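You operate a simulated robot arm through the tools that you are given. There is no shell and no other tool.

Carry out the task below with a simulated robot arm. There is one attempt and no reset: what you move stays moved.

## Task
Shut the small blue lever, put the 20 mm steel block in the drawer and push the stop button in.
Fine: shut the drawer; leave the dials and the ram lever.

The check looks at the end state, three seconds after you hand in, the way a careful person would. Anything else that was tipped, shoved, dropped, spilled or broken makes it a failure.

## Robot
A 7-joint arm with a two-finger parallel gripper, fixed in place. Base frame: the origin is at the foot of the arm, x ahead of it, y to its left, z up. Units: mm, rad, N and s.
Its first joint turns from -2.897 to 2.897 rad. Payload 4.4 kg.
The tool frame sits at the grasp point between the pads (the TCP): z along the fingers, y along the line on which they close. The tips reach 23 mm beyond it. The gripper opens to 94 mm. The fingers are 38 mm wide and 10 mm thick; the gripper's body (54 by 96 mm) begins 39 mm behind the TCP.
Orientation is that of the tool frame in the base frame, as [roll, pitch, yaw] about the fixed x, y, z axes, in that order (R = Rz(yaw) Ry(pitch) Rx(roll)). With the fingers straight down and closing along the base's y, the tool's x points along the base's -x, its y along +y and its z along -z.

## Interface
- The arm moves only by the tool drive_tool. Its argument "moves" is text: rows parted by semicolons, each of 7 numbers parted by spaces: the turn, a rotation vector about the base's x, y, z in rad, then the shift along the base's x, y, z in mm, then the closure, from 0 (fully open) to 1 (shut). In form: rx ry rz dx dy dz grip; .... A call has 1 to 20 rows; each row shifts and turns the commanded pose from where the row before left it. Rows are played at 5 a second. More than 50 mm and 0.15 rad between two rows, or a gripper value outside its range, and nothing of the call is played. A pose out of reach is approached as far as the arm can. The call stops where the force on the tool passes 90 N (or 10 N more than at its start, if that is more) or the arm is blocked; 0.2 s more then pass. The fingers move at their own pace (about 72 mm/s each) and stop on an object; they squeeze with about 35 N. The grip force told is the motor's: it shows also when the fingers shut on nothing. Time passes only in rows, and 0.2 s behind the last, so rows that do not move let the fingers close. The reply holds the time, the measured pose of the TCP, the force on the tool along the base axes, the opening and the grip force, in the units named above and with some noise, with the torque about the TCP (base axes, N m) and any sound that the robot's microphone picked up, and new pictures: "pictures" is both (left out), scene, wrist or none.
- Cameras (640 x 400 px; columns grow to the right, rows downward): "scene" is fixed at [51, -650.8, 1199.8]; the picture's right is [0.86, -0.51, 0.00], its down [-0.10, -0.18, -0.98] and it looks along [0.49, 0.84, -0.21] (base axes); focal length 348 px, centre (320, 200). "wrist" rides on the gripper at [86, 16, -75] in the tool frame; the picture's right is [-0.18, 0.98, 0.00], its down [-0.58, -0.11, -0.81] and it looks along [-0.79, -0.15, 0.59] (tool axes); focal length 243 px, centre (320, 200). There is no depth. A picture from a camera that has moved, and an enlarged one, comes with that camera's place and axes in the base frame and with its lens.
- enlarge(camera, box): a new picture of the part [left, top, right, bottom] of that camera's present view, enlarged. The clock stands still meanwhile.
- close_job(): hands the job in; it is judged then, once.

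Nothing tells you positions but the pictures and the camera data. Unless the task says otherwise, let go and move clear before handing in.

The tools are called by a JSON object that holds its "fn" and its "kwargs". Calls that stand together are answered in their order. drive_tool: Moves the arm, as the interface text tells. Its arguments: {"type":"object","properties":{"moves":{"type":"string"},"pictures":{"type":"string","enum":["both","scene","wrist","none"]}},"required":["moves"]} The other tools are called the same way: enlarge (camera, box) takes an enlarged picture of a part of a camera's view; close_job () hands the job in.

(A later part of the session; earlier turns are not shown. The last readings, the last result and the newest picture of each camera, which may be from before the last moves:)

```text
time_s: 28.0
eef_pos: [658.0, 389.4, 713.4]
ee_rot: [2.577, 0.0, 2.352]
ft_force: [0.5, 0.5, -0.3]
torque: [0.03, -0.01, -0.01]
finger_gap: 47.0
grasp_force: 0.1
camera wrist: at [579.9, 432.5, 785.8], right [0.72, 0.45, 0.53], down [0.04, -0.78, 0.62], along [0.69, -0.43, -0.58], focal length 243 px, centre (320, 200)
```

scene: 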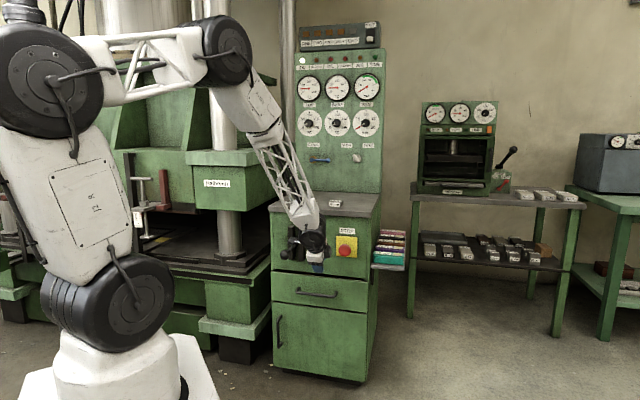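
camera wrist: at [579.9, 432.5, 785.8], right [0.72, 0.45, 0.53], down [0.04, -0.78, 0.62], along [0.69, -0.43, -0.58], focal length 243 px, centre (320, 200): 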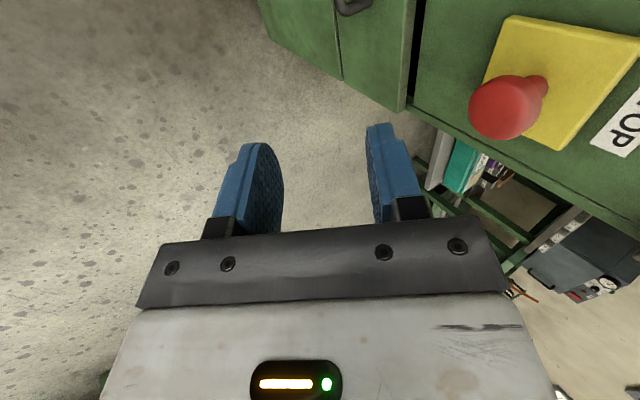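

The other roll direction works: the tool now closes across the bar with a 32° tilt. I'll move down to a pre-grasp point in front of the handle, well to the right of the ram lever.

{"fn": "drive_tool", "kwargs": {"moves": "0 0 0 15 19.2 -29.4 0.6; 0 0 0 15 19.2 -29.4 0.6; 0 0 0 15 19.2 -29.4 0.6; 0 0 0 15 19.2 -29.4 0.6; 0 0 0 15 19.2 -29.4 0.6; 0 0 0 0 0 0 0.6", "pictures": "both"}}

{"fn": "enlarge", "kwargs": {"camera": "wrist", "box": [220, 0, 480, 230]}}

{"fn": "enlarge", "kwargs": {"camera": "scene", "box": [250, 220, 410, 320]}}

```text
time_s: 29.4
eef_pos: [733.7, 484.4, 566.4]
ee_rot: [2.581, -0.001, 2.353]
ft_force: [0.1, -0.7, -0.7]
torque: [0.01, 0.02, 0.02]
finger_gap: 37.6
grasp_force: 0.1
camera wrist: at [654.5, 528.1, 637.4], right [0.72, 0.46, 0.53], down [0.04, -0.78, 0.62], along [0.69, -0.43, -0.58], focal length 243 px, centre (320, 200)
```

scene: 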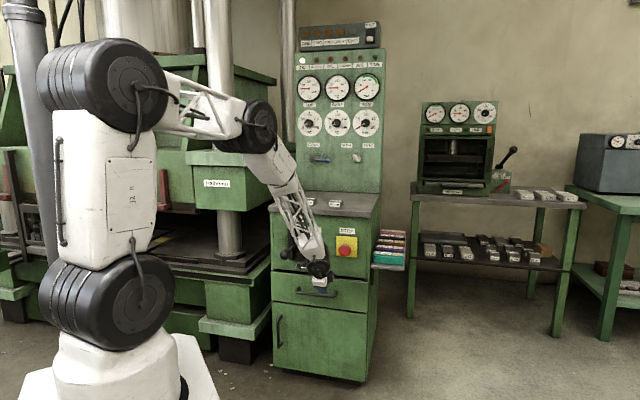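
wrist: 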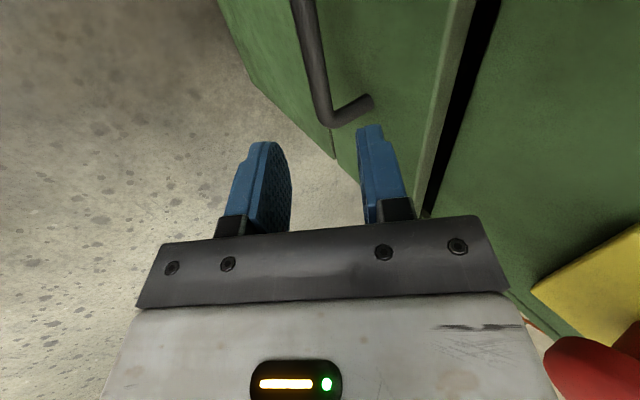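

```text
1.74 times, centred on (350, 115) of wrist
camera zoom: at [654.5, 528.1, 637.4], right [0.72, 0.46, 0.53], down [0.04, -0.78, 0.62], along [0.69, -0.43, -0.58], focal length 422 px, centre (268, 348)
```

zoom: 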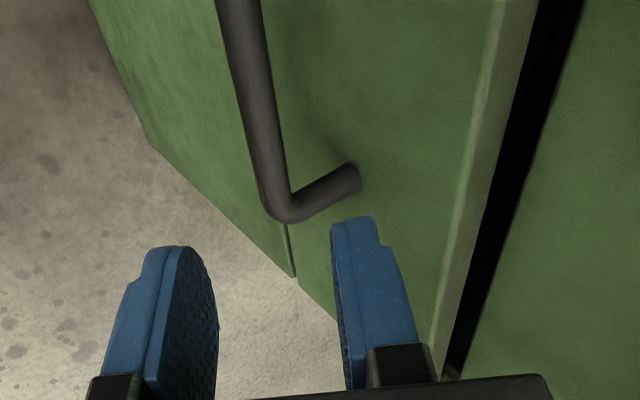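

```text
4.00 times, centred on (330, 270) of scene
camera zoom: at [51.0, -650.8, 1199.8], right [0.86, -0.51, 0.0], down [-0.1, -0.18, -0.98], along [0.49, 0.84, -0.21], focal length 1394 px, centre (280, -80)
```

zoom: 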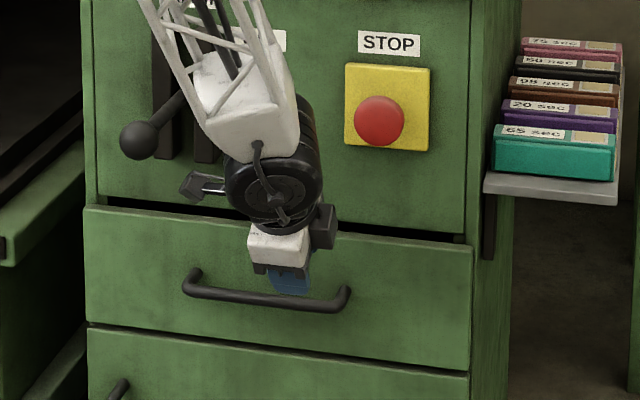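

The handle's right half is lined up between the fingers. I'll advance along the tool axis so that the bar sits between the pads.

{"fn": "drive_tool", "kwargs": {"moves": "0 0 0 7.7 7.7 -17.4 0.6; 0 0 0 7.7 7.7 -17.4 0.6; 0 0 0 7.7 7.7 -17.4 0.6; 0 0 0 7.7 7.7 -17.4 0.6; 0 0 0 0 0 0 0.6", "pictures": "both"}}

{"fn": "enlarge", "kwargs": {"camera": "wrist", "box": [220, 0, 480, 230]}}

```text
time_s: 30.6
eef_pos: [764.8, 515.8, 496.8]
ee_rot: [2.577, 0.0, 2.355]
ft_force: [-0.5, 0.1, 0.4]
torque: [0.01, -0.02, 0.02]
finger_gap: 37.5
grasp_force: 0.0
camera wrist: at [686.0, 559.4, 568.5], right [0.72, 0.46, 0.52], down [0.04, -0.78, 0.62], along [0.69, -0.43, -0.58], focal length 243 px, centre (320, 200)
```

scene: 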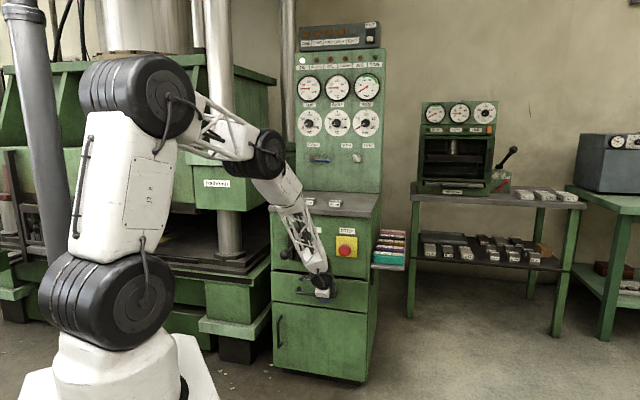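
wrist: 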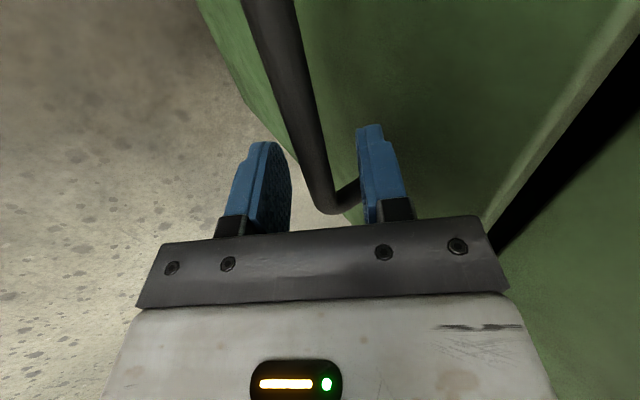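

```text
1.74 times, centred on (350, 115) of wrist
camera zoom: at [686.0, 559.4, 568.5], right [0.72, 0.46, 0.52], down [0.04, -0.78, 0.62], along [0.69, -0.43, -0.58], focal length 422 px, centre (268, 348)
```

zoom: 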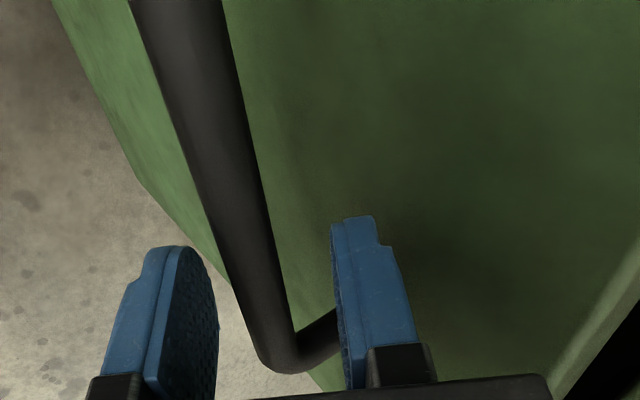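

The bar is between the pads. I'll close on it.

{"fn": "drive_tool", "kwargs": {"moves": "0 0 0 0 0 0 1; 0 0 0 0 0 0 1; 0 0 0 0 0 0 1; 0 0 0 0 0 0 1", "pictures": "wrist"}}

```text
time_s: 31.6
eef_pos: [764.2, 516.1, 495.8]
ee_rot: [2.578, -0.001, 2.354]
ft_force: [-0.1, -3.7, -3.7]
torque: [-0.78, -0.74, 1.43]
finger_gap: 13.8
grasp_force: 45.2
camera wrist: at [685.8, 559.2, 568.3], right [0.72, 0.46, 0.52], down [0.04, -0.78, 0.62], along [0.69, -0.43, -0.58], focal length 243 px, centre (320, 200)
```

wrist: 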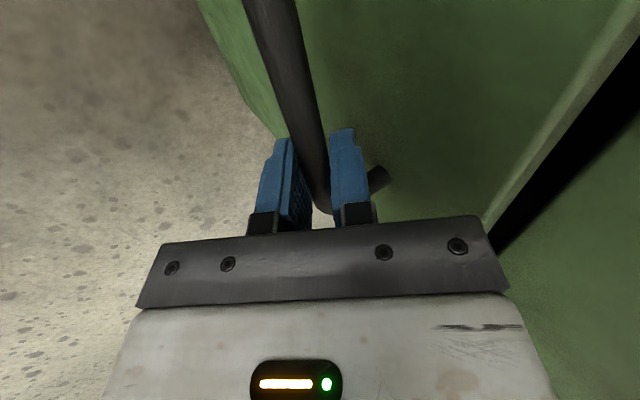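

The gap is 13.8 mm, so the bar is held. I'll pull gently at first and watch the force.

{"fn": "drive_tool", "kwargs": {"moves": "0 0 0 -3.5 -3.5 0 1; 0 0 0 -3.5 -3.5 0 1; 0 0 0 -3.5 -3.5 0 1; 0 0 0 -3.5 -3.5 0 1; 0 0 0 0 0 0 1", "pictures": "scene"}}

{"fn": "enlarge", "kwargs": {"camera": "scene", "box": [250, 220, 410, 320]}}

```text
time_s: 32.8
eef_pos: [750.4, 502.0, 497.1]
ee_rot: [2.581, 0.001, 2.353]
ft_force: [5.0, -2.2, -20.8]
torque: [-0.79, -0.73, 1.35]
finger_gap: 13.7
grasp_force: 45.1
```

scene: 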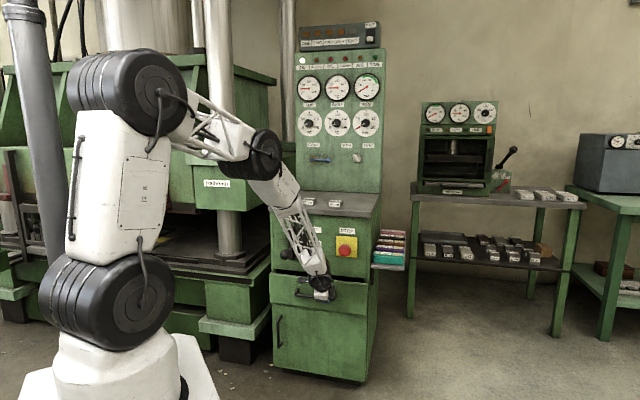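

```text
4.00 times, centred on (330, 270) of scene
camera zoom: at [51.0, -650.8, 1199.8], right [0.86, -0.51, 0.0], down [-0.1, -0.18, -0.98], along [0.49, 0.84, -0.21], focal length 1394 px, centre (280, -80)
```

zoom: 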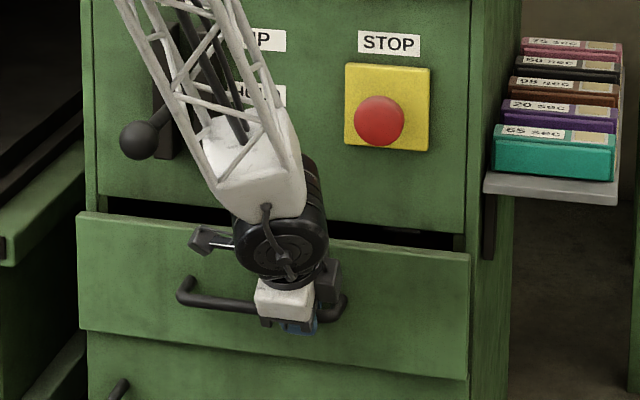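

The drawer slides out easily. I'll continue pulling, easing the tilt as the arm comes in so it stays within reach.

{"fn": "drive_tool", "kwargs": {"moves": "-0.0177 0.0177 0 -8.5 -8.5 -2 1; -0.0177 0.0177 0 -8.5 -8.5 -0.5 1; -0.0177 0.0177 0 -8.5 -8.5 0 1; -0.0177 0.0177 0 -8.5 -8.5 0 1; 0 0 0 0 0 0 1", "pictures": "wrist"}}

```text
time_s: 34.0
eef_pos: [717.8, 469.2, 497.3]
ee_rot: [2.676, 0.001, 2.353]
ft_force: [-4.2, 5.1, 29.5]
torque: [-0.23, -0.35, 1.75]
finger_gap: 13.9
grasp_force: 45.4
camera wrist: at [644.0, 517.3, 571.0], right [0.75, 0.49, 0.44], down [0.08, -0.74, 0.67], along [0.65, -0.47, -0.59], focal length 243 px, centre (320, 200)
```

wrist: 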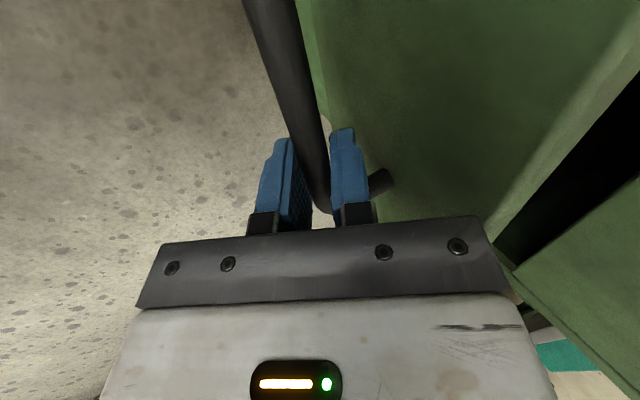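

{"fn": "drive_tool", "kwargs": {"moves": "-0.0177 0.0177 0 -8.5 -8.5 1.3 1; -0.0177 0.0177 0 -8.5 -8.5 0.1 1; -0.0177 0.0177 0 -8.5 -8.5 0.1 1; -0.0177 0.0177 0 -8.5 -8.5 0.1 1; 0 0 0 0 0 0 1", "pictures": "scene"}}

{"fn": "enlarge", "kwargs": {"camera": "scene", "box": [250, 220, 410, 320]}}

```text
time_s: 35.2
eef_pos: [682.7, 434.1, 496.3]
ee_rot: [2.776, 0.002, 2.353]
ft_force: [-1.6, 0.8, 42.3]
torque: [-0.34, -0.52, 1.57]
finger_gap: 13.9
grasp_force: 44.8
```

scene: 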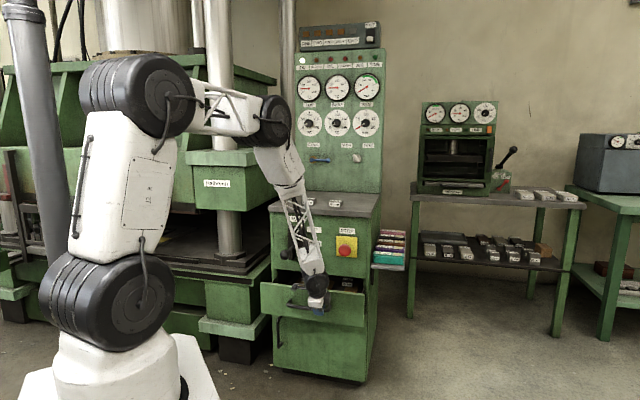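

```text
4.00 times, centred on (330, 270) of scene
camera zoom: at [51.0, -650.8, 1199.8], right [0.86, -0.51, 0.0], down [-0.1, -0.18, -0.98], along [0.49, 0.84, -0.21], focal length 1394 px, centre (280, -80)
```

zoom: 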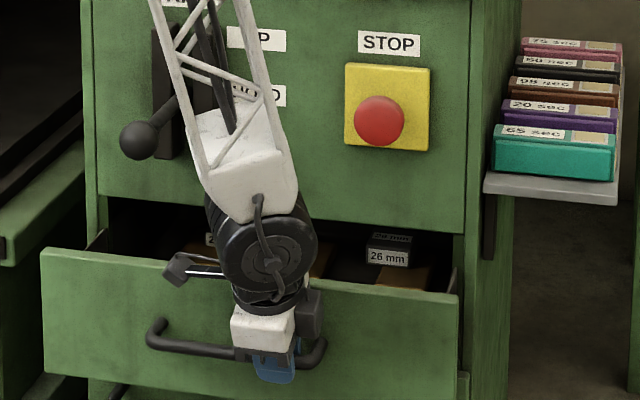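

The drawer is about 115 mm open and already holds other pieces, including a 26 mm block, so I'll need a free spot. I'll relieve the downward force and open it a bit further.

{"fn": "drive_tool", "kwargs": {"moves": "-0.0177 0.0177 0 -7 -7 2 1; -0.0177 0.0177 0 -8 -8 0.3 1; -0.0177 0.0177 0 -8.5 -8.5 0.3 1; -0.0177 0.0177 0 -8.5 -8.5 0.3 1; -0.0177 0.0177 0 -8.5 -8.5 0.3 1; 0 0 0 0 0 0 1", "pictures": "scene"}}

{"fn": "enlarge", "kwargs": {"camera": "scene", "box": [250, 240, 410, 340]}}

```text
time_s: 36.6
eef_pos: [640.7, 391.9, 497.5]
ee_rot: [2.906, -0.001, 2.354]
ft_force: [10.9, -15.1, -35.3]
torque: [-0.52, -0.39, 1.65]
finger_gap: 13.7
grasp_force: 45.0
```

scene: 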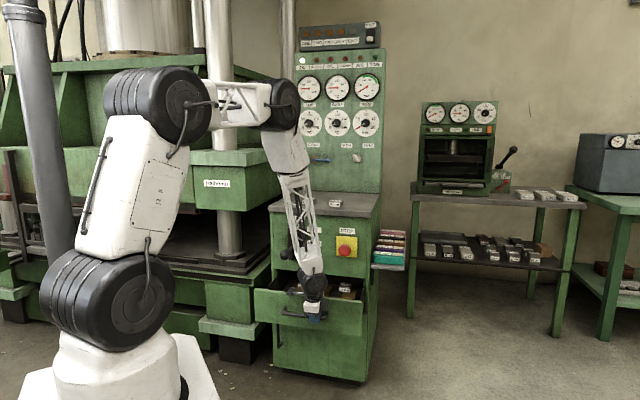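

```text
4.00 times, centred on (330, 290) of scene
camera zoom: at [51.0, -650.8, 1199.8], right [0.86, -0.51, 0.0], down [-0.1, -0.18, -0.98], along [0.49, 0.84, -0.21], focal length 1394 px, centre (280, -160)
```

zoom: 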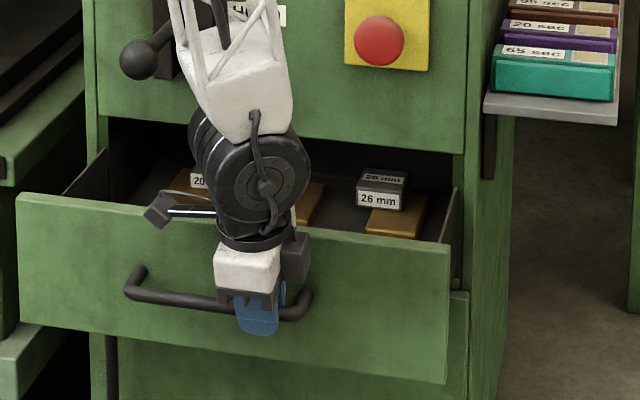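

The drawer is open about 175 mm. I'll let go of the handle and back the fingers off along the tool axis.

{"fn": "drive_tool", "kwargs": {"moves": "0 0 0 0 0 -1 0.6; 0 0 0 0 0 0 0.6; 0 0 0 0 0 0 0.6; 0 0 0 -3.3 -3.3 19.4 0.6; 0 0 0 -3.3 -3.3 19.4 0.6; 0 0 0 -5 -5 30 0.6; 0 0 0 -5 -5 40 0.6; 0 0 0 -5 -5 40 0.6; 0 0 0 0 0 0 0.6", "pictures": "both"}}

{"fn": "enlarge", "kwargs": {"camera": "scene", "box": [250, 240, 410, 340]}}

```text
time_s: 38.6
eef_pos: [619.9, 372.9, 647.7]
ee_rot: [2.901, 0.002, 2.354]
ft_force: [-0.5, -0.8, 0.5]
torque: [-0.05, 0.01, 0.01]
finger_gap: 37.2
grasp_force: 0.1
camera wrist: at [558.8, 432.6, 723.5], right [0.81, 0.54, 0.23], down [0.2, -0.62, 0.76], along [0.56, -0.57, -0.61], focal length 243 px, centre (320, 200)
```

scene: 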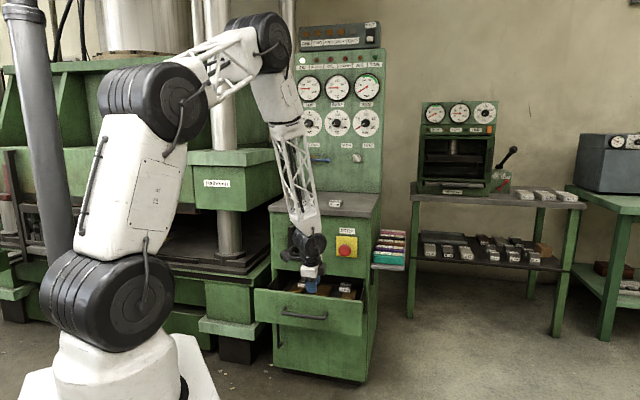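
wrist: 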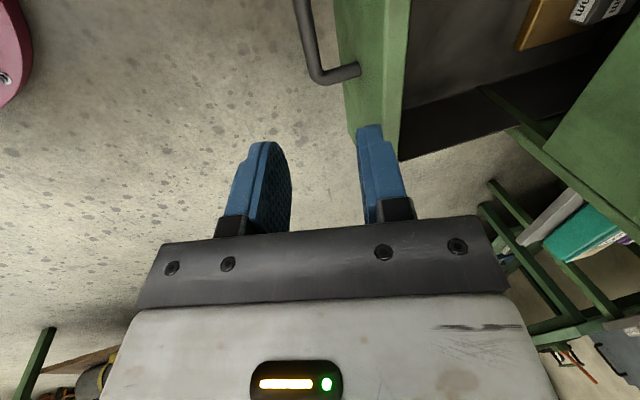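

```text
4.00 times, centred on (330, 290) of scene
camera zoom: at [51.0, -650.8, 1199.8], right [0.86, -0.51, 0.0], down [-0.1, -0.18, -0.98], along [0.49, 0.84, -0.21], focal length 1394 px, centre (280, -160)
```

zoom: 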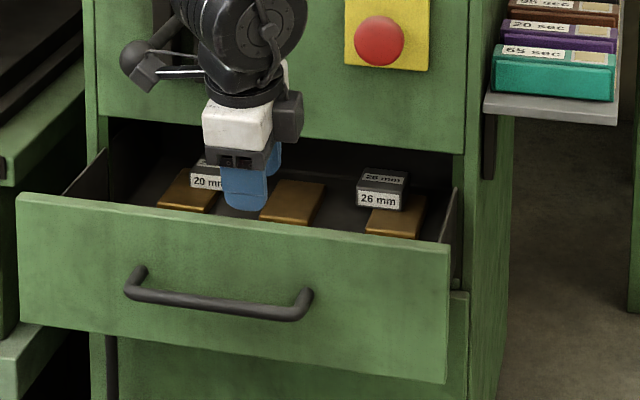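

The drawer holds three brown pads at the front with blocks behind them. I'll rise, roll the gripper back and look down into the drawer to find a free spot.

{"fn": "drive_tool", "kwargs": {"moves": "0 0 0 -10 -10 40 0.3; 0 0 0 -10 -10 40 0.3; -0.0236 -0.0236 0.1388 0 0 40 0.3; -0.0236 -0.0236 0.1388 0 0 40 0.3; -0.0236 -0.0236 0.1388 0 0 40 0.3; -0.0236 -0.0236 0.1388 0 0 40 0.3; -0.0236 -0.0236 0.1388 0 0 30 0.3; -0.0236 -0.0236 0.1388 0 0 30 0.3; -0.0236 -0.0236 0.1388 0 0 0 0.3; -0.0236 -0.0236 0.1388 0 0 0 0.3; -0.0236 -0.0236 0.1388 0 0 0 0.3; -0.0236 -0.0236 0.1388 0 0 0 0.3; -0.0236 -0.0236 0.1388 0 0 0 0.3; 0 0 0 0 0 0 0.3", "pictures": "both"}}

{"fn": "enlarge", "kwargs": {"camera": "wrist", "box": [160, 0, 480, 160]}}

{"fn": "enlarge", "kwargs": {"camera": "scene", "box": [250, 240, 410, 340]}}

```text
time_s: 41.6
eef_pos: [600.5, 351.6, 947.9]
ee_rot: [3.138, 0.236, -2.359]
ft_force: [0.9, -0.5, 0.3]
torque: [-0.01, 0.02, 0.0]
finger_gap: 65.5
grasp_force: 0.0
camera wrist: at [517.9, 291.7, 999.8], right [-0.57, 0.82, 0.05], down [0.34, 0.19, 0.92], along [0.75, 0.54, -0.39], focal length 243 px, centre (320, 200)
```

scene: 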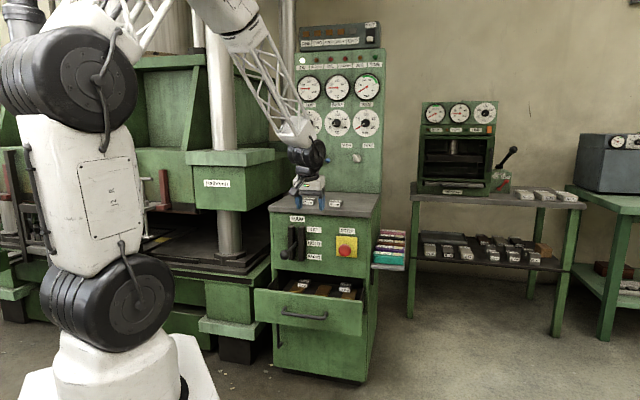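
wrist: 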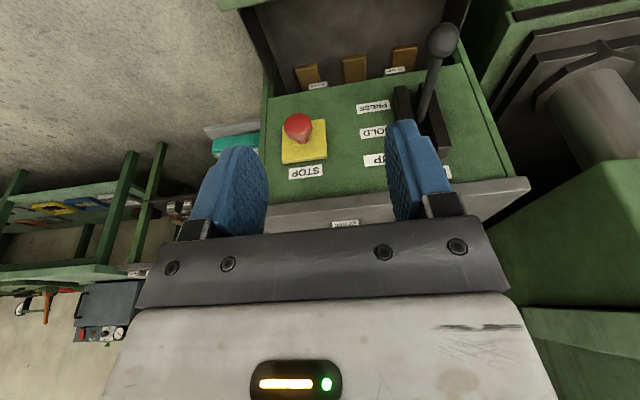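

```text
2.00 times, centred on (320, 80) of wrist
camera zoom: at [517.9, 291.7, 999.8], right [-0.57, 0.82, 0.05], down [0.34, 0.19, 0.92], along [0.75, 0.54, -0.39], focal length 485 px, centre (320, 440)
```

zoom: 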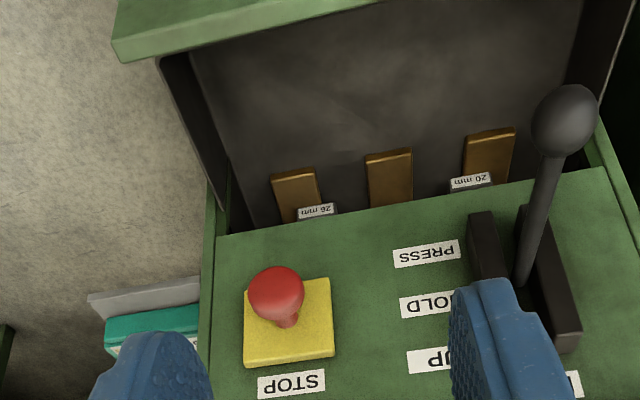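

```text
4.00 times, centred on (330, 290) of scene
camera zoom: at [51.0, -650.8, 1199.8], right [0.86, -0.51, 0.0], down [-0.1, -0.18, -0.98], along [0.49, 0.84, -0.21], focal length 1394 px, centre (280, -160)
```

zoom: 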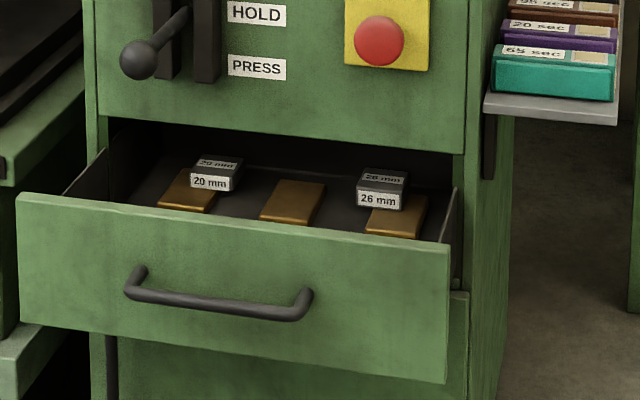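

The drawer's free floor lies between its front wall (inner face near n 797) and the pads (n ≥ 1003), with the floor near z 430. To give the gripper and its camera room, I'll open it about 75 mm more by hooking the closed fingers behind the front wall.

{"fn": "drive_tool", "kwargs": {"moves": "-0.0209 0.0209 0 12.9 17.5 -37.5 1; -0.0209 0.0209 0 12.9 17.5 -37.5 1; -0.0209 0.0209 0 12.9 17.5 -37.5 1; -0.0209 0.0209 0 12.9 17.5 -37.5 1; -0.0209 0.0209 0 12.9 17.5 -37.5 1; -0.0209 0.0209 0 12.9 17.5 -37.5 1; -0.0209 0.0209 0 12.9 17.5 -37.5 1; -0.0209 0.0209 0 12.9 17.5 -37.5 1; 0 0 0 0 0 0 1", "pictures": "both"}}

{"fn": "enlarge", "kwargs": {"camera": "wrist", "box": [160, 0, 560, 240]}}

{"fn": "enlarge", "kwargs": {"camera": "scene", "box": [250, 220, 410, 320]}}

```text
time_s: 43.6
eef_pos: [704.4, 492.7, 647.7]
ee_rot: [3.138, 0.001, -2.358]
ft_force: [-0.6, -0.4, 0.2]
torque: [-0.01, -0.03, 0.01]
finger_gap: 0.0
grasp_force: 35.0
camera wrist: at [632.3, 443.1, 722.3], right [-0.56, 0.83, 0.0], down [0.49, 0.33, 0.81], along [0.67, 0.45, -0.59], focal length 243 px, centre (320, 200)
```

scene: 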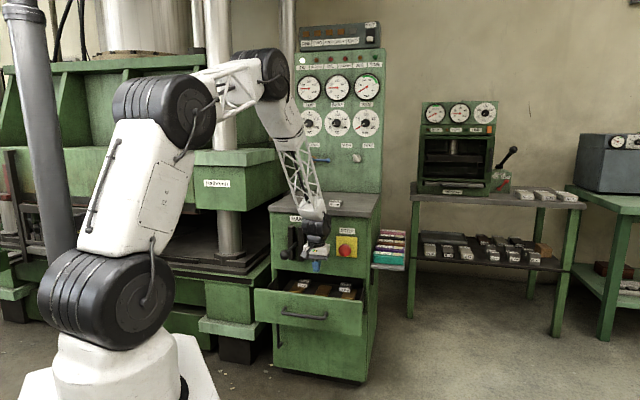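
wrist: 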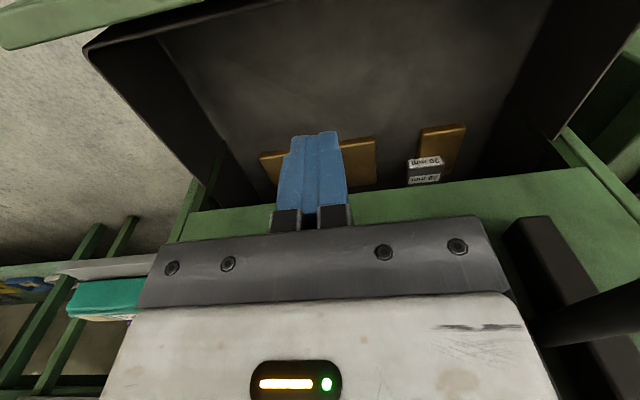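

```text
1.60 times, centred on (360, 120) of wrist
camera zoom: at [632.3, 443.1, 722.3], right [-0.56, 0.83, 0.0], down [0.49, 0.33, 0.81], along [0.67, 0.45, -0.59], focal length 388 px, centre (256, 328)
```

zoom: 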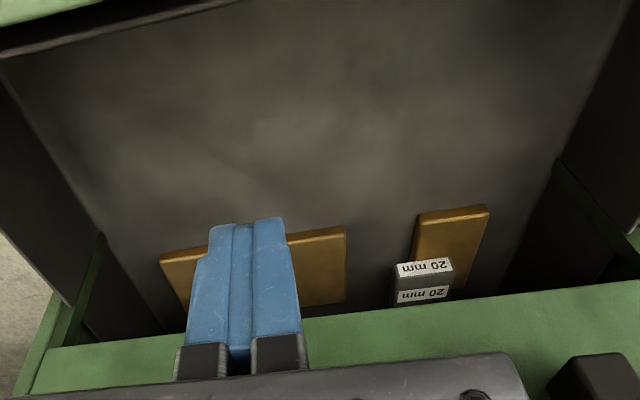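

```text
4.00 times, centred on (330, 270) of scene
camera zoom: at [51.0, -650.8, 1199.8], right [0.86, -0.51, 0.0], down [-0.1, -0.18, -0.98], along [0.49, 0.84, -0.21], focal length 1394 px, centre (280, -80)
```

zoom: 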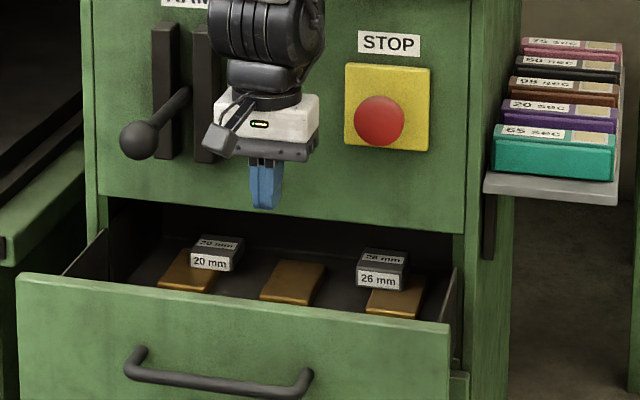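

I have a clear view into the drawer. I'll dip the closed fingers just behind the front wall and draw it gently outward.

{"fn": "drive_tool", "kwargs": {"moves": "0 0 0 0 0 -35 1; 0 0 0 0 0 -35 1; 0 0 0 0 0 -35 1; 0 0 0 -7.1 -7.1 0 1; 0 0 0 -7.1 -7.1 0 1; 0 0 0 -7.1 -7.1 0 1; 0 0 0 -7.1 -7.1 0 1; 0 0 0 -7.1 -7.1 0 1; 0 0 0 0 0 0 1", "pictures": "both"}}

{"fn": "enlarge", "kwargs": {"camera": "scene", "box": [250, 230, 410, 330]}}

```text
time_s: 45.6
eef_pos: [667.4, 455.4, 541.5]
ee_rot: [3.138, 0.0, -2.358]
ft_force: [-0.8, 0.7, 0.1]
torque: [-0.01, -0.03, -0.01]
finger_gap: 0.0
grasp_force: 35.3
camera wrist: at [595.9, 406.4, 616.2], right [-0.56, 0.83, 0.0], down [0.49, 0.33, 0.81], along [0.67, 0.45, -0.59], focal length 243 px, centre (320, 200)
```

scene: 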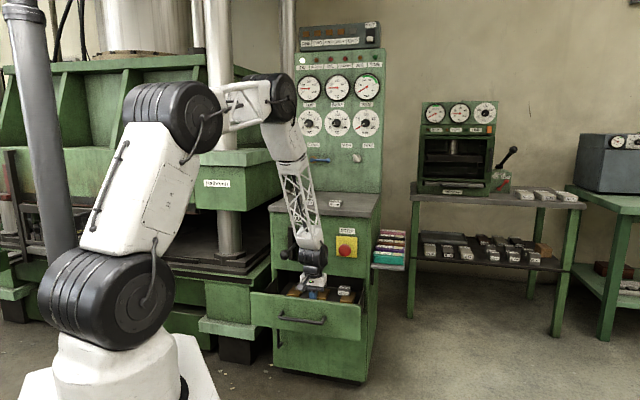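
wrist: 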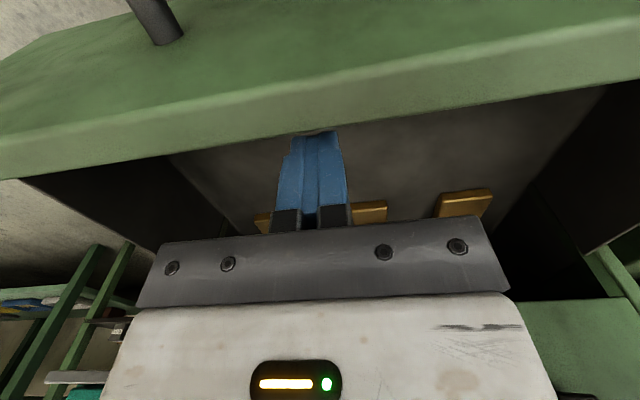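

```text
4.00 times, centred on (330, 280) of scene
camera zoom: at [51.0, -650.8, 1199.8], right [0.86, -0.51, 0.0], down [-0.1, -0.18, -0.98], along [0.49, 0.84, -0.21], focal length 1394 px, centre (280, -120)
```

zoom: 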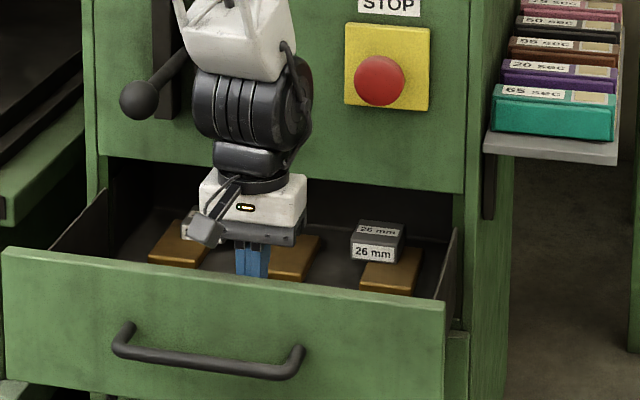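

{"fn": "drive_tool", "kwargs": {"moves": "0 0 0 -7.1 -7.1 0 1; 0 0 0 -7.1 -7.1 0 1; 0 0 0 -7.1 -7.1 0 1; 0 0 0 -7.1 -7.1 0 1; 0 0 0 -7.1 -7.1 0 1; 0 0 0 0 0 0 1", "pictures": "both"}}

{"fn": "enlarge", "kwargs": {"camera": "scene", "box": [250, 230, 410, 330]}}

```text
time_s: 47.0
eef_pos: [632.5, 421.2, 542.0]
ee_rot: [3.137, 0.001, -2.359]
ft_force: [-0.3, -0.1, 0.3]
torque: [-0.01, -0.01, 0.01]
finger_gap: 0.0
grasp_force: 34.7
camera wrist: at [560.6, 371.3, 616.6], right [-0.56, 0.83, 0.0], down [0.49, 0.33, 0.81], along [0.67, 0.46, -0.59], focal length 243 px, centre (320, 200)
```

scene: 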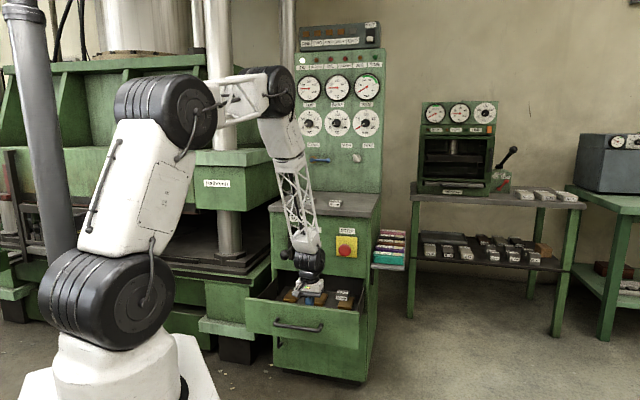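
wrist: 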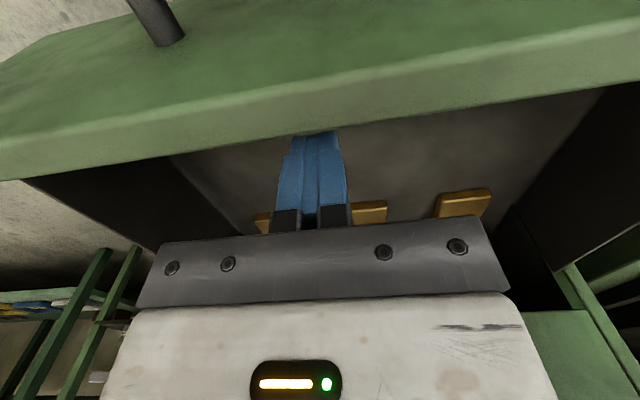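

```text
4.00 times, centred on (330, 280) of scene
camera zoom: at [51.0, -650.8, 1199.8], right [0.86, -0.51, 0.0], down [-0.1, -0.18, -0.98], along [0.49, 0.84, -0.21], focal length 1394 px, centre (280, -120)
```

zoom: 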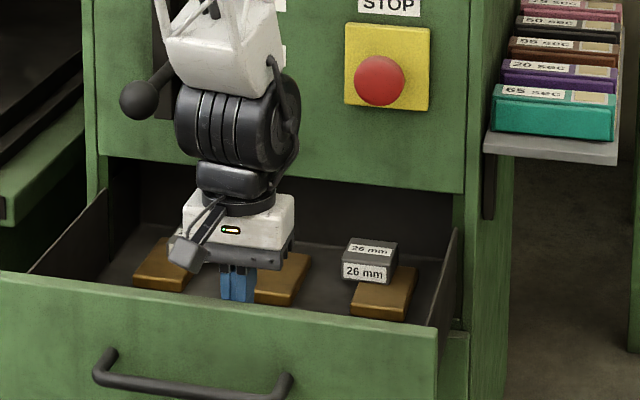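

{"fn": "drive_tool", "kwargs": {"moves": "0 0 0 -5 -5 0 1; 0 0 0 -5 -5 0 1; 0 0 0 -5 -5 0 1; 0 0 0 0 0 0 1", "pictures": "wrist"}}

```text
time_s: 48.0
eef_pos: [617.2, 406.4, 542.7]
ee_rot: [3.14, 0.0, -2.36]
ft_force: [0.2, 0.5, 0.2]
torque: [0.0, -0.02, -0.01]
finger_gap: 0.0
grasp_force: 34.7
camera wrist: at [545.7, 355.8, 616.6], right [-0.56, 0.83, 0.0], down [0.49, 0.33, 0.81], along [0.67, 0.45, -0.59], focal length 243 px, centre (320, 200)
```

wrist: 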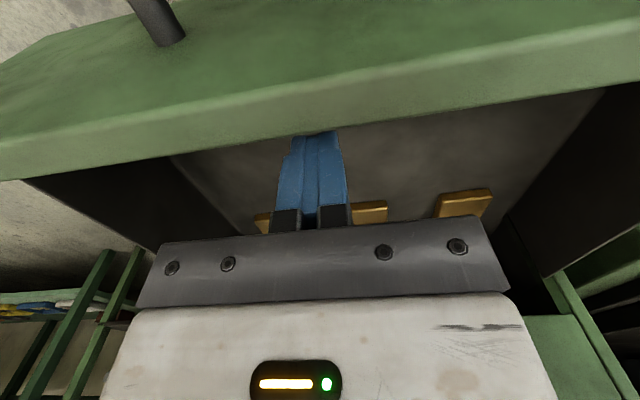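

The drawer is open about 270 mm, leaving a good free area in front of the pads. I'll lift out and go up to look at the 20 mm block on the desk.

{"fn": "drive_tool", "kwargs": {"moves": "0 0 0 8.5 8.5 0 1; 0 0 0 0 0 40 1; 0 0 0 0 0 40 1; 0 0 0 2.83 -2.83 45 1; 0.0377 -0.0377 0 4 -4 45 0.6; 0.0377 -0.0377 0 4 -4 45 0.4; 0.0377 -0.0377 0 4 -4 45 0.2; 0.0377 -0.0377 0 4 -4 45 0; 0.0377 -0.0377 0 4 -4 45 0; 0.0377 -0.0377 0 4 -4 45 0; 0.0377 -0.0377 0 28 28 30 0; 0.019 -0.019 0 28 28 0 0; 0 0 0 28 28 0 0; 0 0 0 28 28 0 0; 0 0 0 0 0 0 0", "pictures": "both"}}

{"fn": "enlarge", "kwargs": {"camera": "wrist", "box": [200, 20, 460, 220]}}

```text
time_s: 51.2
eef_pos: [764.7, 499.9, 968.1]
ee_rot: [3.136, 0.399, -2.36]
ft_force: [-0.3, 0.2, 0.9]
torque: [0.03, -0.02, 0.03]
finger_gap: 93.7
grasp_force: 0.0
camera wrist: at [676.6, 435.0, 1002.6], right [-0.57, 0.82, 0.08], down [0.24, 0.08, 0.97], along [0.78, 0.57, -0.24], focal length 243 px, centre (320, 200)
```

scene: 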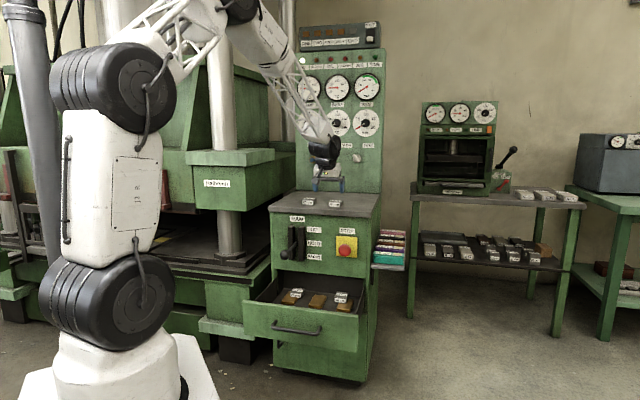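
wrist: 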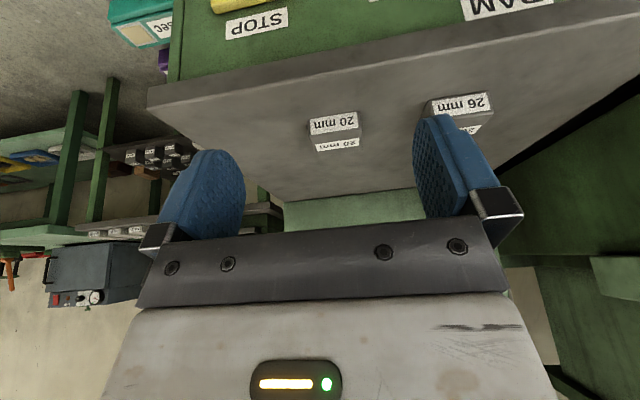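

```text
2.00 times, centred on (330, 120) of wrist
camera zoom: at [676.6, 435.0, 1002.6], right [-0.57, 0.82, 0.08], down [0.24, 0.08, 0.97], along [0.78, 0.57, -0.24], focal length 485 px, centre (300, 360)
```

zoom: 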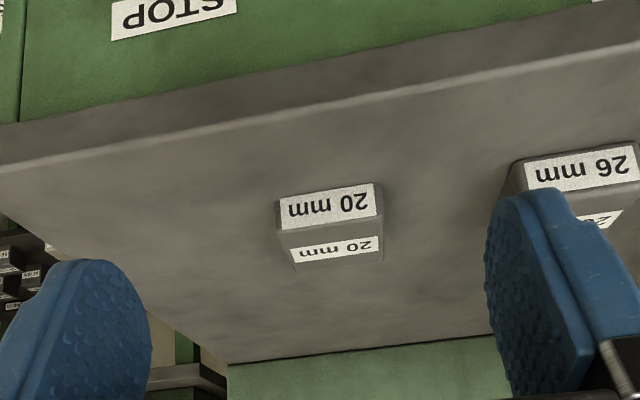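

The block spans r 159–212 and n 1011–1062, with its top near z 878. I'll move over it with the gripper open and check the reach there.

{"fn": "drive_tool", "kwargs": {"moves": "0 0 0 24.3 24.9 -7 0; 0 0 0 24.3 24.9 -7 0; 0 0 0 24.3 24.9 -7 0; 0 0 0 24.2 24.8 -7 0; 0 0 0 0 0 0 0", "pictures": "both"}}

{"fn": "enlarge", "kwargs": {"camera": "scene", "box": [280, 160, 400, 235]}}

```text
time_s: 52.4
eef_pos: [861.9, 599.6, 938.1]
ee_rot: [3.136, 0.403, -2.359]
ft_force: [0.4, -0.1, -0.8]
torque: [-0.02, -0.02, 0.02]
finger_gap: 93.7
grasp_force: 0.0
camera wrist: at [774.5, 534.2, 974.1], right [-0.57, 0.82, 0.08], down [0.24, 0.08, 0.97], along [0.78, 0.57, -0.24], focal length 243 px, centre (320, 200)
```

scene: 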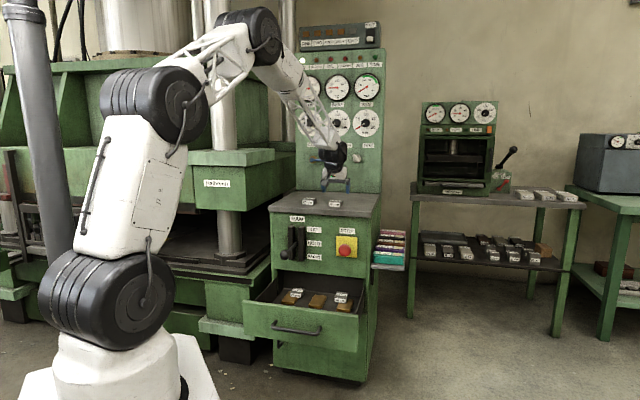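
wrist: 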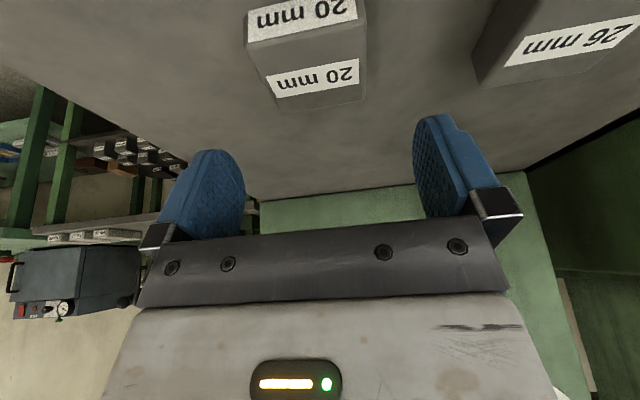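

```text
5.33 times, centred on (340, 198) of scene
camera zoom: at [51.0, -650.8, 1199.8], right [0.86, -0.51, 0.0], down [-0.1, -0.18, -0.98], along [0.49, 0.84, -0.21], focal length 1858 px, centre (213, 213)
```

zoom: 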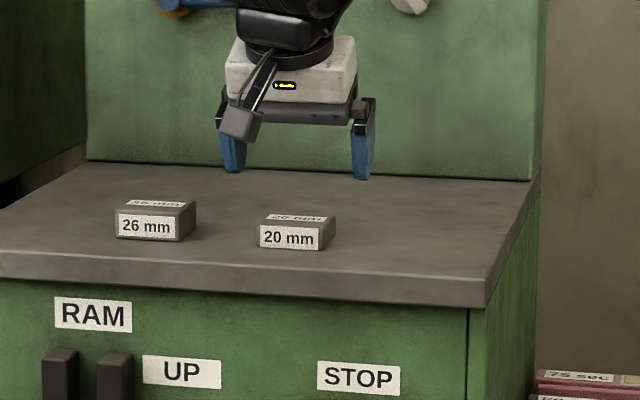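

The reach is fine and the fingers straddle the block with clearance. I'll lower to just above the desk.

{"fn": "drive_tool", "kwargs": {"moves": "0 0 0 0 0 -19 0; 0 0 0 0 0 -19 0; 0 0 0 0 0 -5 0; 0 0 0 0 0 -3 0; 0 0 0 0 0 0 0", "pictures": "wrist"}}

{"fn": "enlarge", "kwargs": {"camera": "scene", "box": [290, 170, 370, 220]}}

```text
time_s: 53.6
eef_pos: [862.3, 599.4, 893.4]
ee_rot: [3.137, 0.403, -2.36]
ft_force: [-1.1, -0.6, 0.5]
torque: [0.0, 0.0, 0.01]
finger_gap: 94.0
grasp_force: 0.0
camera wrist: at [774.0, 534.0, 928.3], right [-0.57, 0.82, 0.08], down [0.24, 0.08, 0.97], along [0.78, 0.57, -0.24], focal length 243 px, centre (320, 200)
```

wrist: 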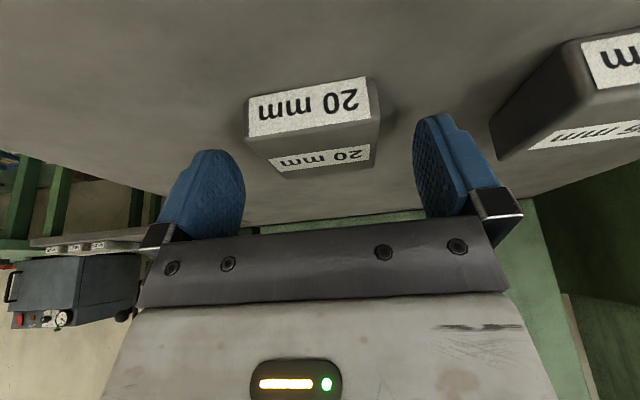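

```text
8.00 times, centred on (330, 195) of scene
camera zoom: at [51.0, -650.8, 1199.8], right [0.86, -0.51, 0.0], down [-0.1, -0.18, -0.98], along [0.49, 0.84, -0.21], focal length 2787 px, centre (240, 240)
```

zoom: 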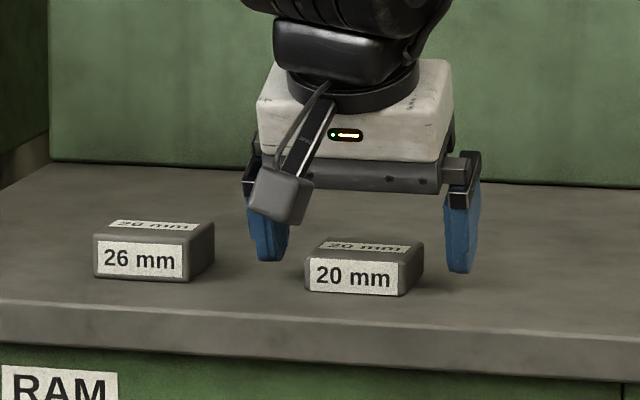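

There are about 8 mm of clearance left to the desk. I'll lower a little more for a better bite, then close on the block.

{"fn": "drive_tool", "kwargs": {"moves": "0 0 0 0 0 -2.5 0; 0 0 0 0 0 -2.5 0; 0 0 0 0 0 0 0; 0 0 0 0 0 0 1; 0 0 0 0 0 0 1; 0 0 0 0 0 0 1; 0 0 0 0 0 0 1; 0 0 0 0 0 0 1", "pictures": "both"}}

{"fn": "enlarge", "kwargs": {"camera": "scene", "box": [290, 170, 370, 220]}}

```text
time_s: 55.4
eef_pos: [861.3, 599.8, 890.1]
ee_rot: [3.137, 0.401, -2.358]
ft_force: [2.2, -0.7, 4.9]
torque: [-0.01, -0.2, 0.02]
finger_gap: 56.0
grasp_force: 34.9
camera wrist: at [774.2, 534.0, 923.8], right [-0.57, 0.82, 0.08], down [0.24, 0.08, 0.97], along [0.78, 0.57, -0.24], focal length 243 px, centre (320, 200)
```

scene: 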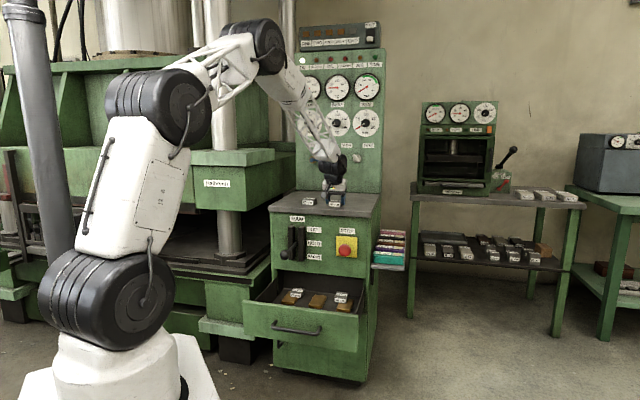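
wrist: 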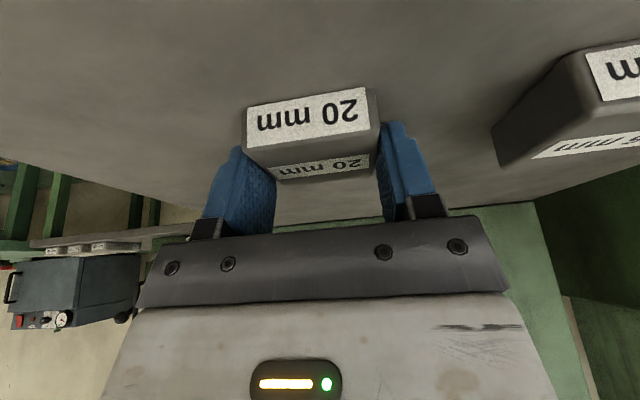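

```text
8.00 times, centred on (330, 195) of scene
camera zoom: at [51.0, -650.8, 1199.8], right [0.86, -0.51, 0.0], down [-0.1, -0.18, -0.98], along [0.49, 0.84, -0.21], focal length 2787 px, centre (240, 240)
```

zoom: 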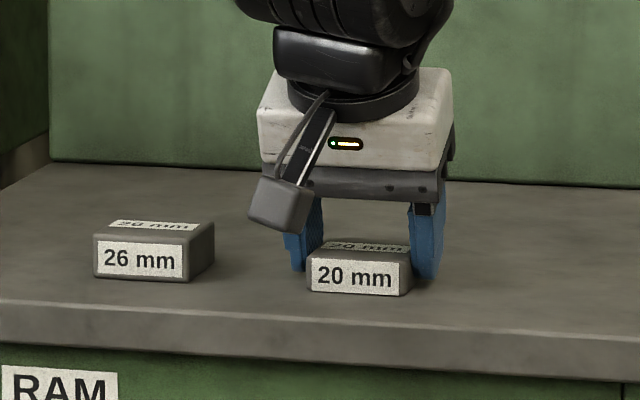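

The block is gripped at 56 mm. I'll lift it slowly and check that it holds.

{"fn": "drive_tool", "kwargs": {"moves": "0 0 0 0 0 4 1; 0 0 0 0 0 8 1; 0 0 0 0 0 15 1; 0 0 0 0 0 25 1; 0 0 0 0 0 25 1; 0 0 0 0 0 0 1", "pictures": "both"}}

{"fn": "enlarge", "kwargs": {"camera": "scene", "box": [290, 150, 370, 200]}}

```text
time_s: 56.8
eef_pos: [861.3, 598.9, 965.8]
ee_rot: [3.135, 0.4, -2.359]
ft_force: [0.2, 0.1, -5.2]
torque: [-0.02, 0.03, 0.02]
finger_gap: 55.9
grasp_force: 35.2
camera wrist: at [774.2, 533.7, 1000.4], right [-0.57, 0.82, 0.08], down [0.24, 0.08, 0.97], along [0.78, 0.57, -0.24], focal length 243 px, centre (320, 200)
```

scene: 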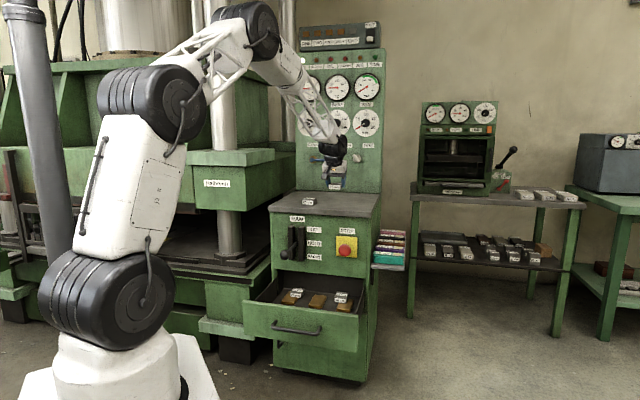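
wrist: 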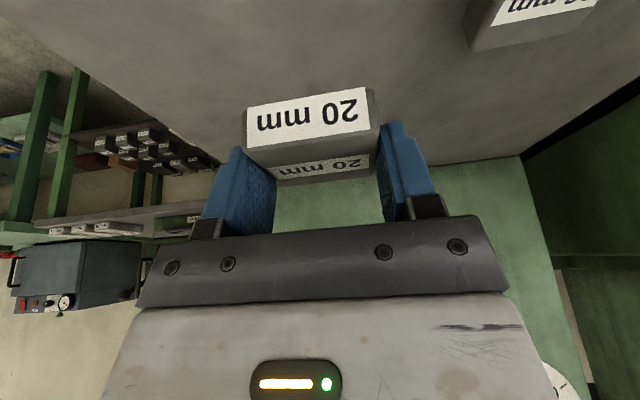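

```text
8.00 times, centred on (330, 175) of scene
camera zoom: at [51.0, -650.8, 1199.8], right [0.86, -0.51, 0.0], down [-0.1, -0.18, -0.98], along [0.49, 0.84, -0.21], focal length 2787 px, centre (240, 400)
```

zoom: 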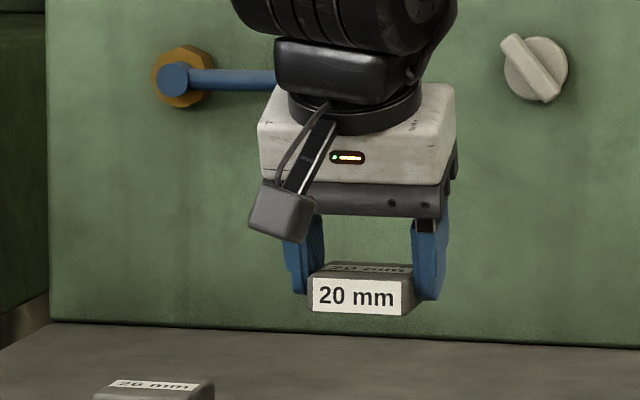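

The block is held level and firmly. I'll carry it back off the desk and lower it over the drawer's free floor, pausing above to check the position.

{"fn": "drive_tool", "kwargs": {"moves": "0 0 0 -30.1 -19.9 0 1; 0 0 0 -30.1 -19.9 0 1; 0 0 0 -30.1 -19.9 0 1; 0 0 0 -30.1 -19.9 0 1; 0 0 0 -30.2 -20 0 1; 0 0 0 0 0 -36 1; 0 0 0 0 0 -36 1; 0 0 0 0 0 -36 1; 0 0 0 0 0 -36 1; 0 0 0 0 0 -36 1; 0 0 0 0 0 -36 1; 0 0 0 0 0 -36 1; 0 0 0 0 0 -36 1; 0 0 0 0 0 -36 1; 0 0 0 0 0 0 1", "pictures": "both"}}

{"fn": "enlarge", "kwargs": {"camera": "scene", "box": [250, 220, 410, 320]}}

```text
time_s: 60.0
eef_pos: [711.0, 498.6, 640.1]
ee_rot: [3.137, 0.4, -2.361]
ft_force: [-0.3, 0.9, -4.5]
torque: [-0.05, 0.03, 0.02]
finger_gap: 55.9
grasp_force: 34.9
camera wrist: at [623.8, 433.9, 675.6], right [-0.57, 0.82, 0.08], down [0.24, 0.08, 0.97], along [0.78, 0.57, -0.24], focal length 243 px, centre (320, 200)
```

scene: 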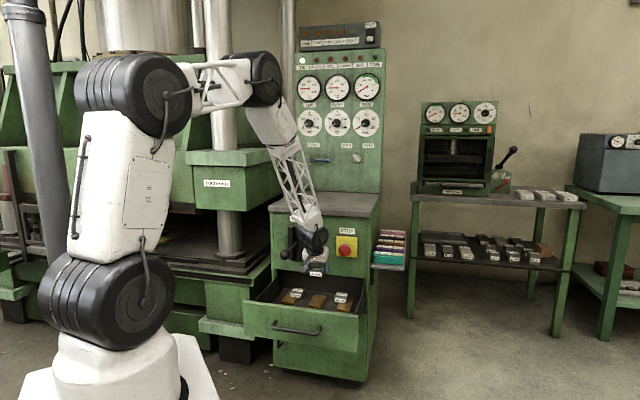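
wrist: 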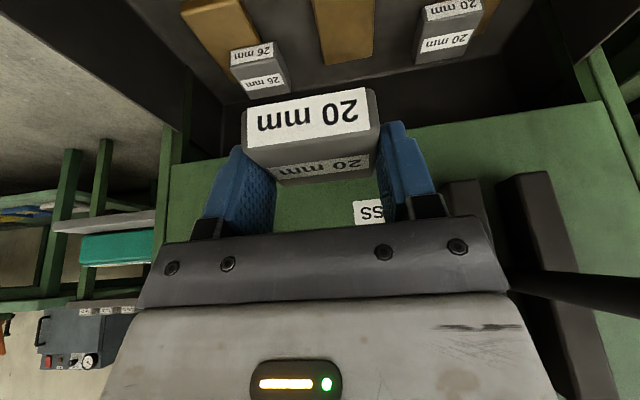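

```text
4.00 times, centred on (330, 270) of scene
camera zoom: at [51.0, -650.8, 1199.8], right [0.86, -0.51, 0.0], down [-0.1, -0.18, -0.98], along [0.49, 0.84, -0.21], focal length 1394 px, centre (280, -80)
```

zoom: 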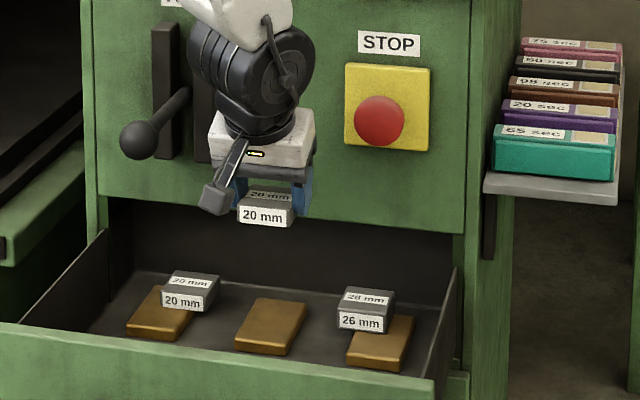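

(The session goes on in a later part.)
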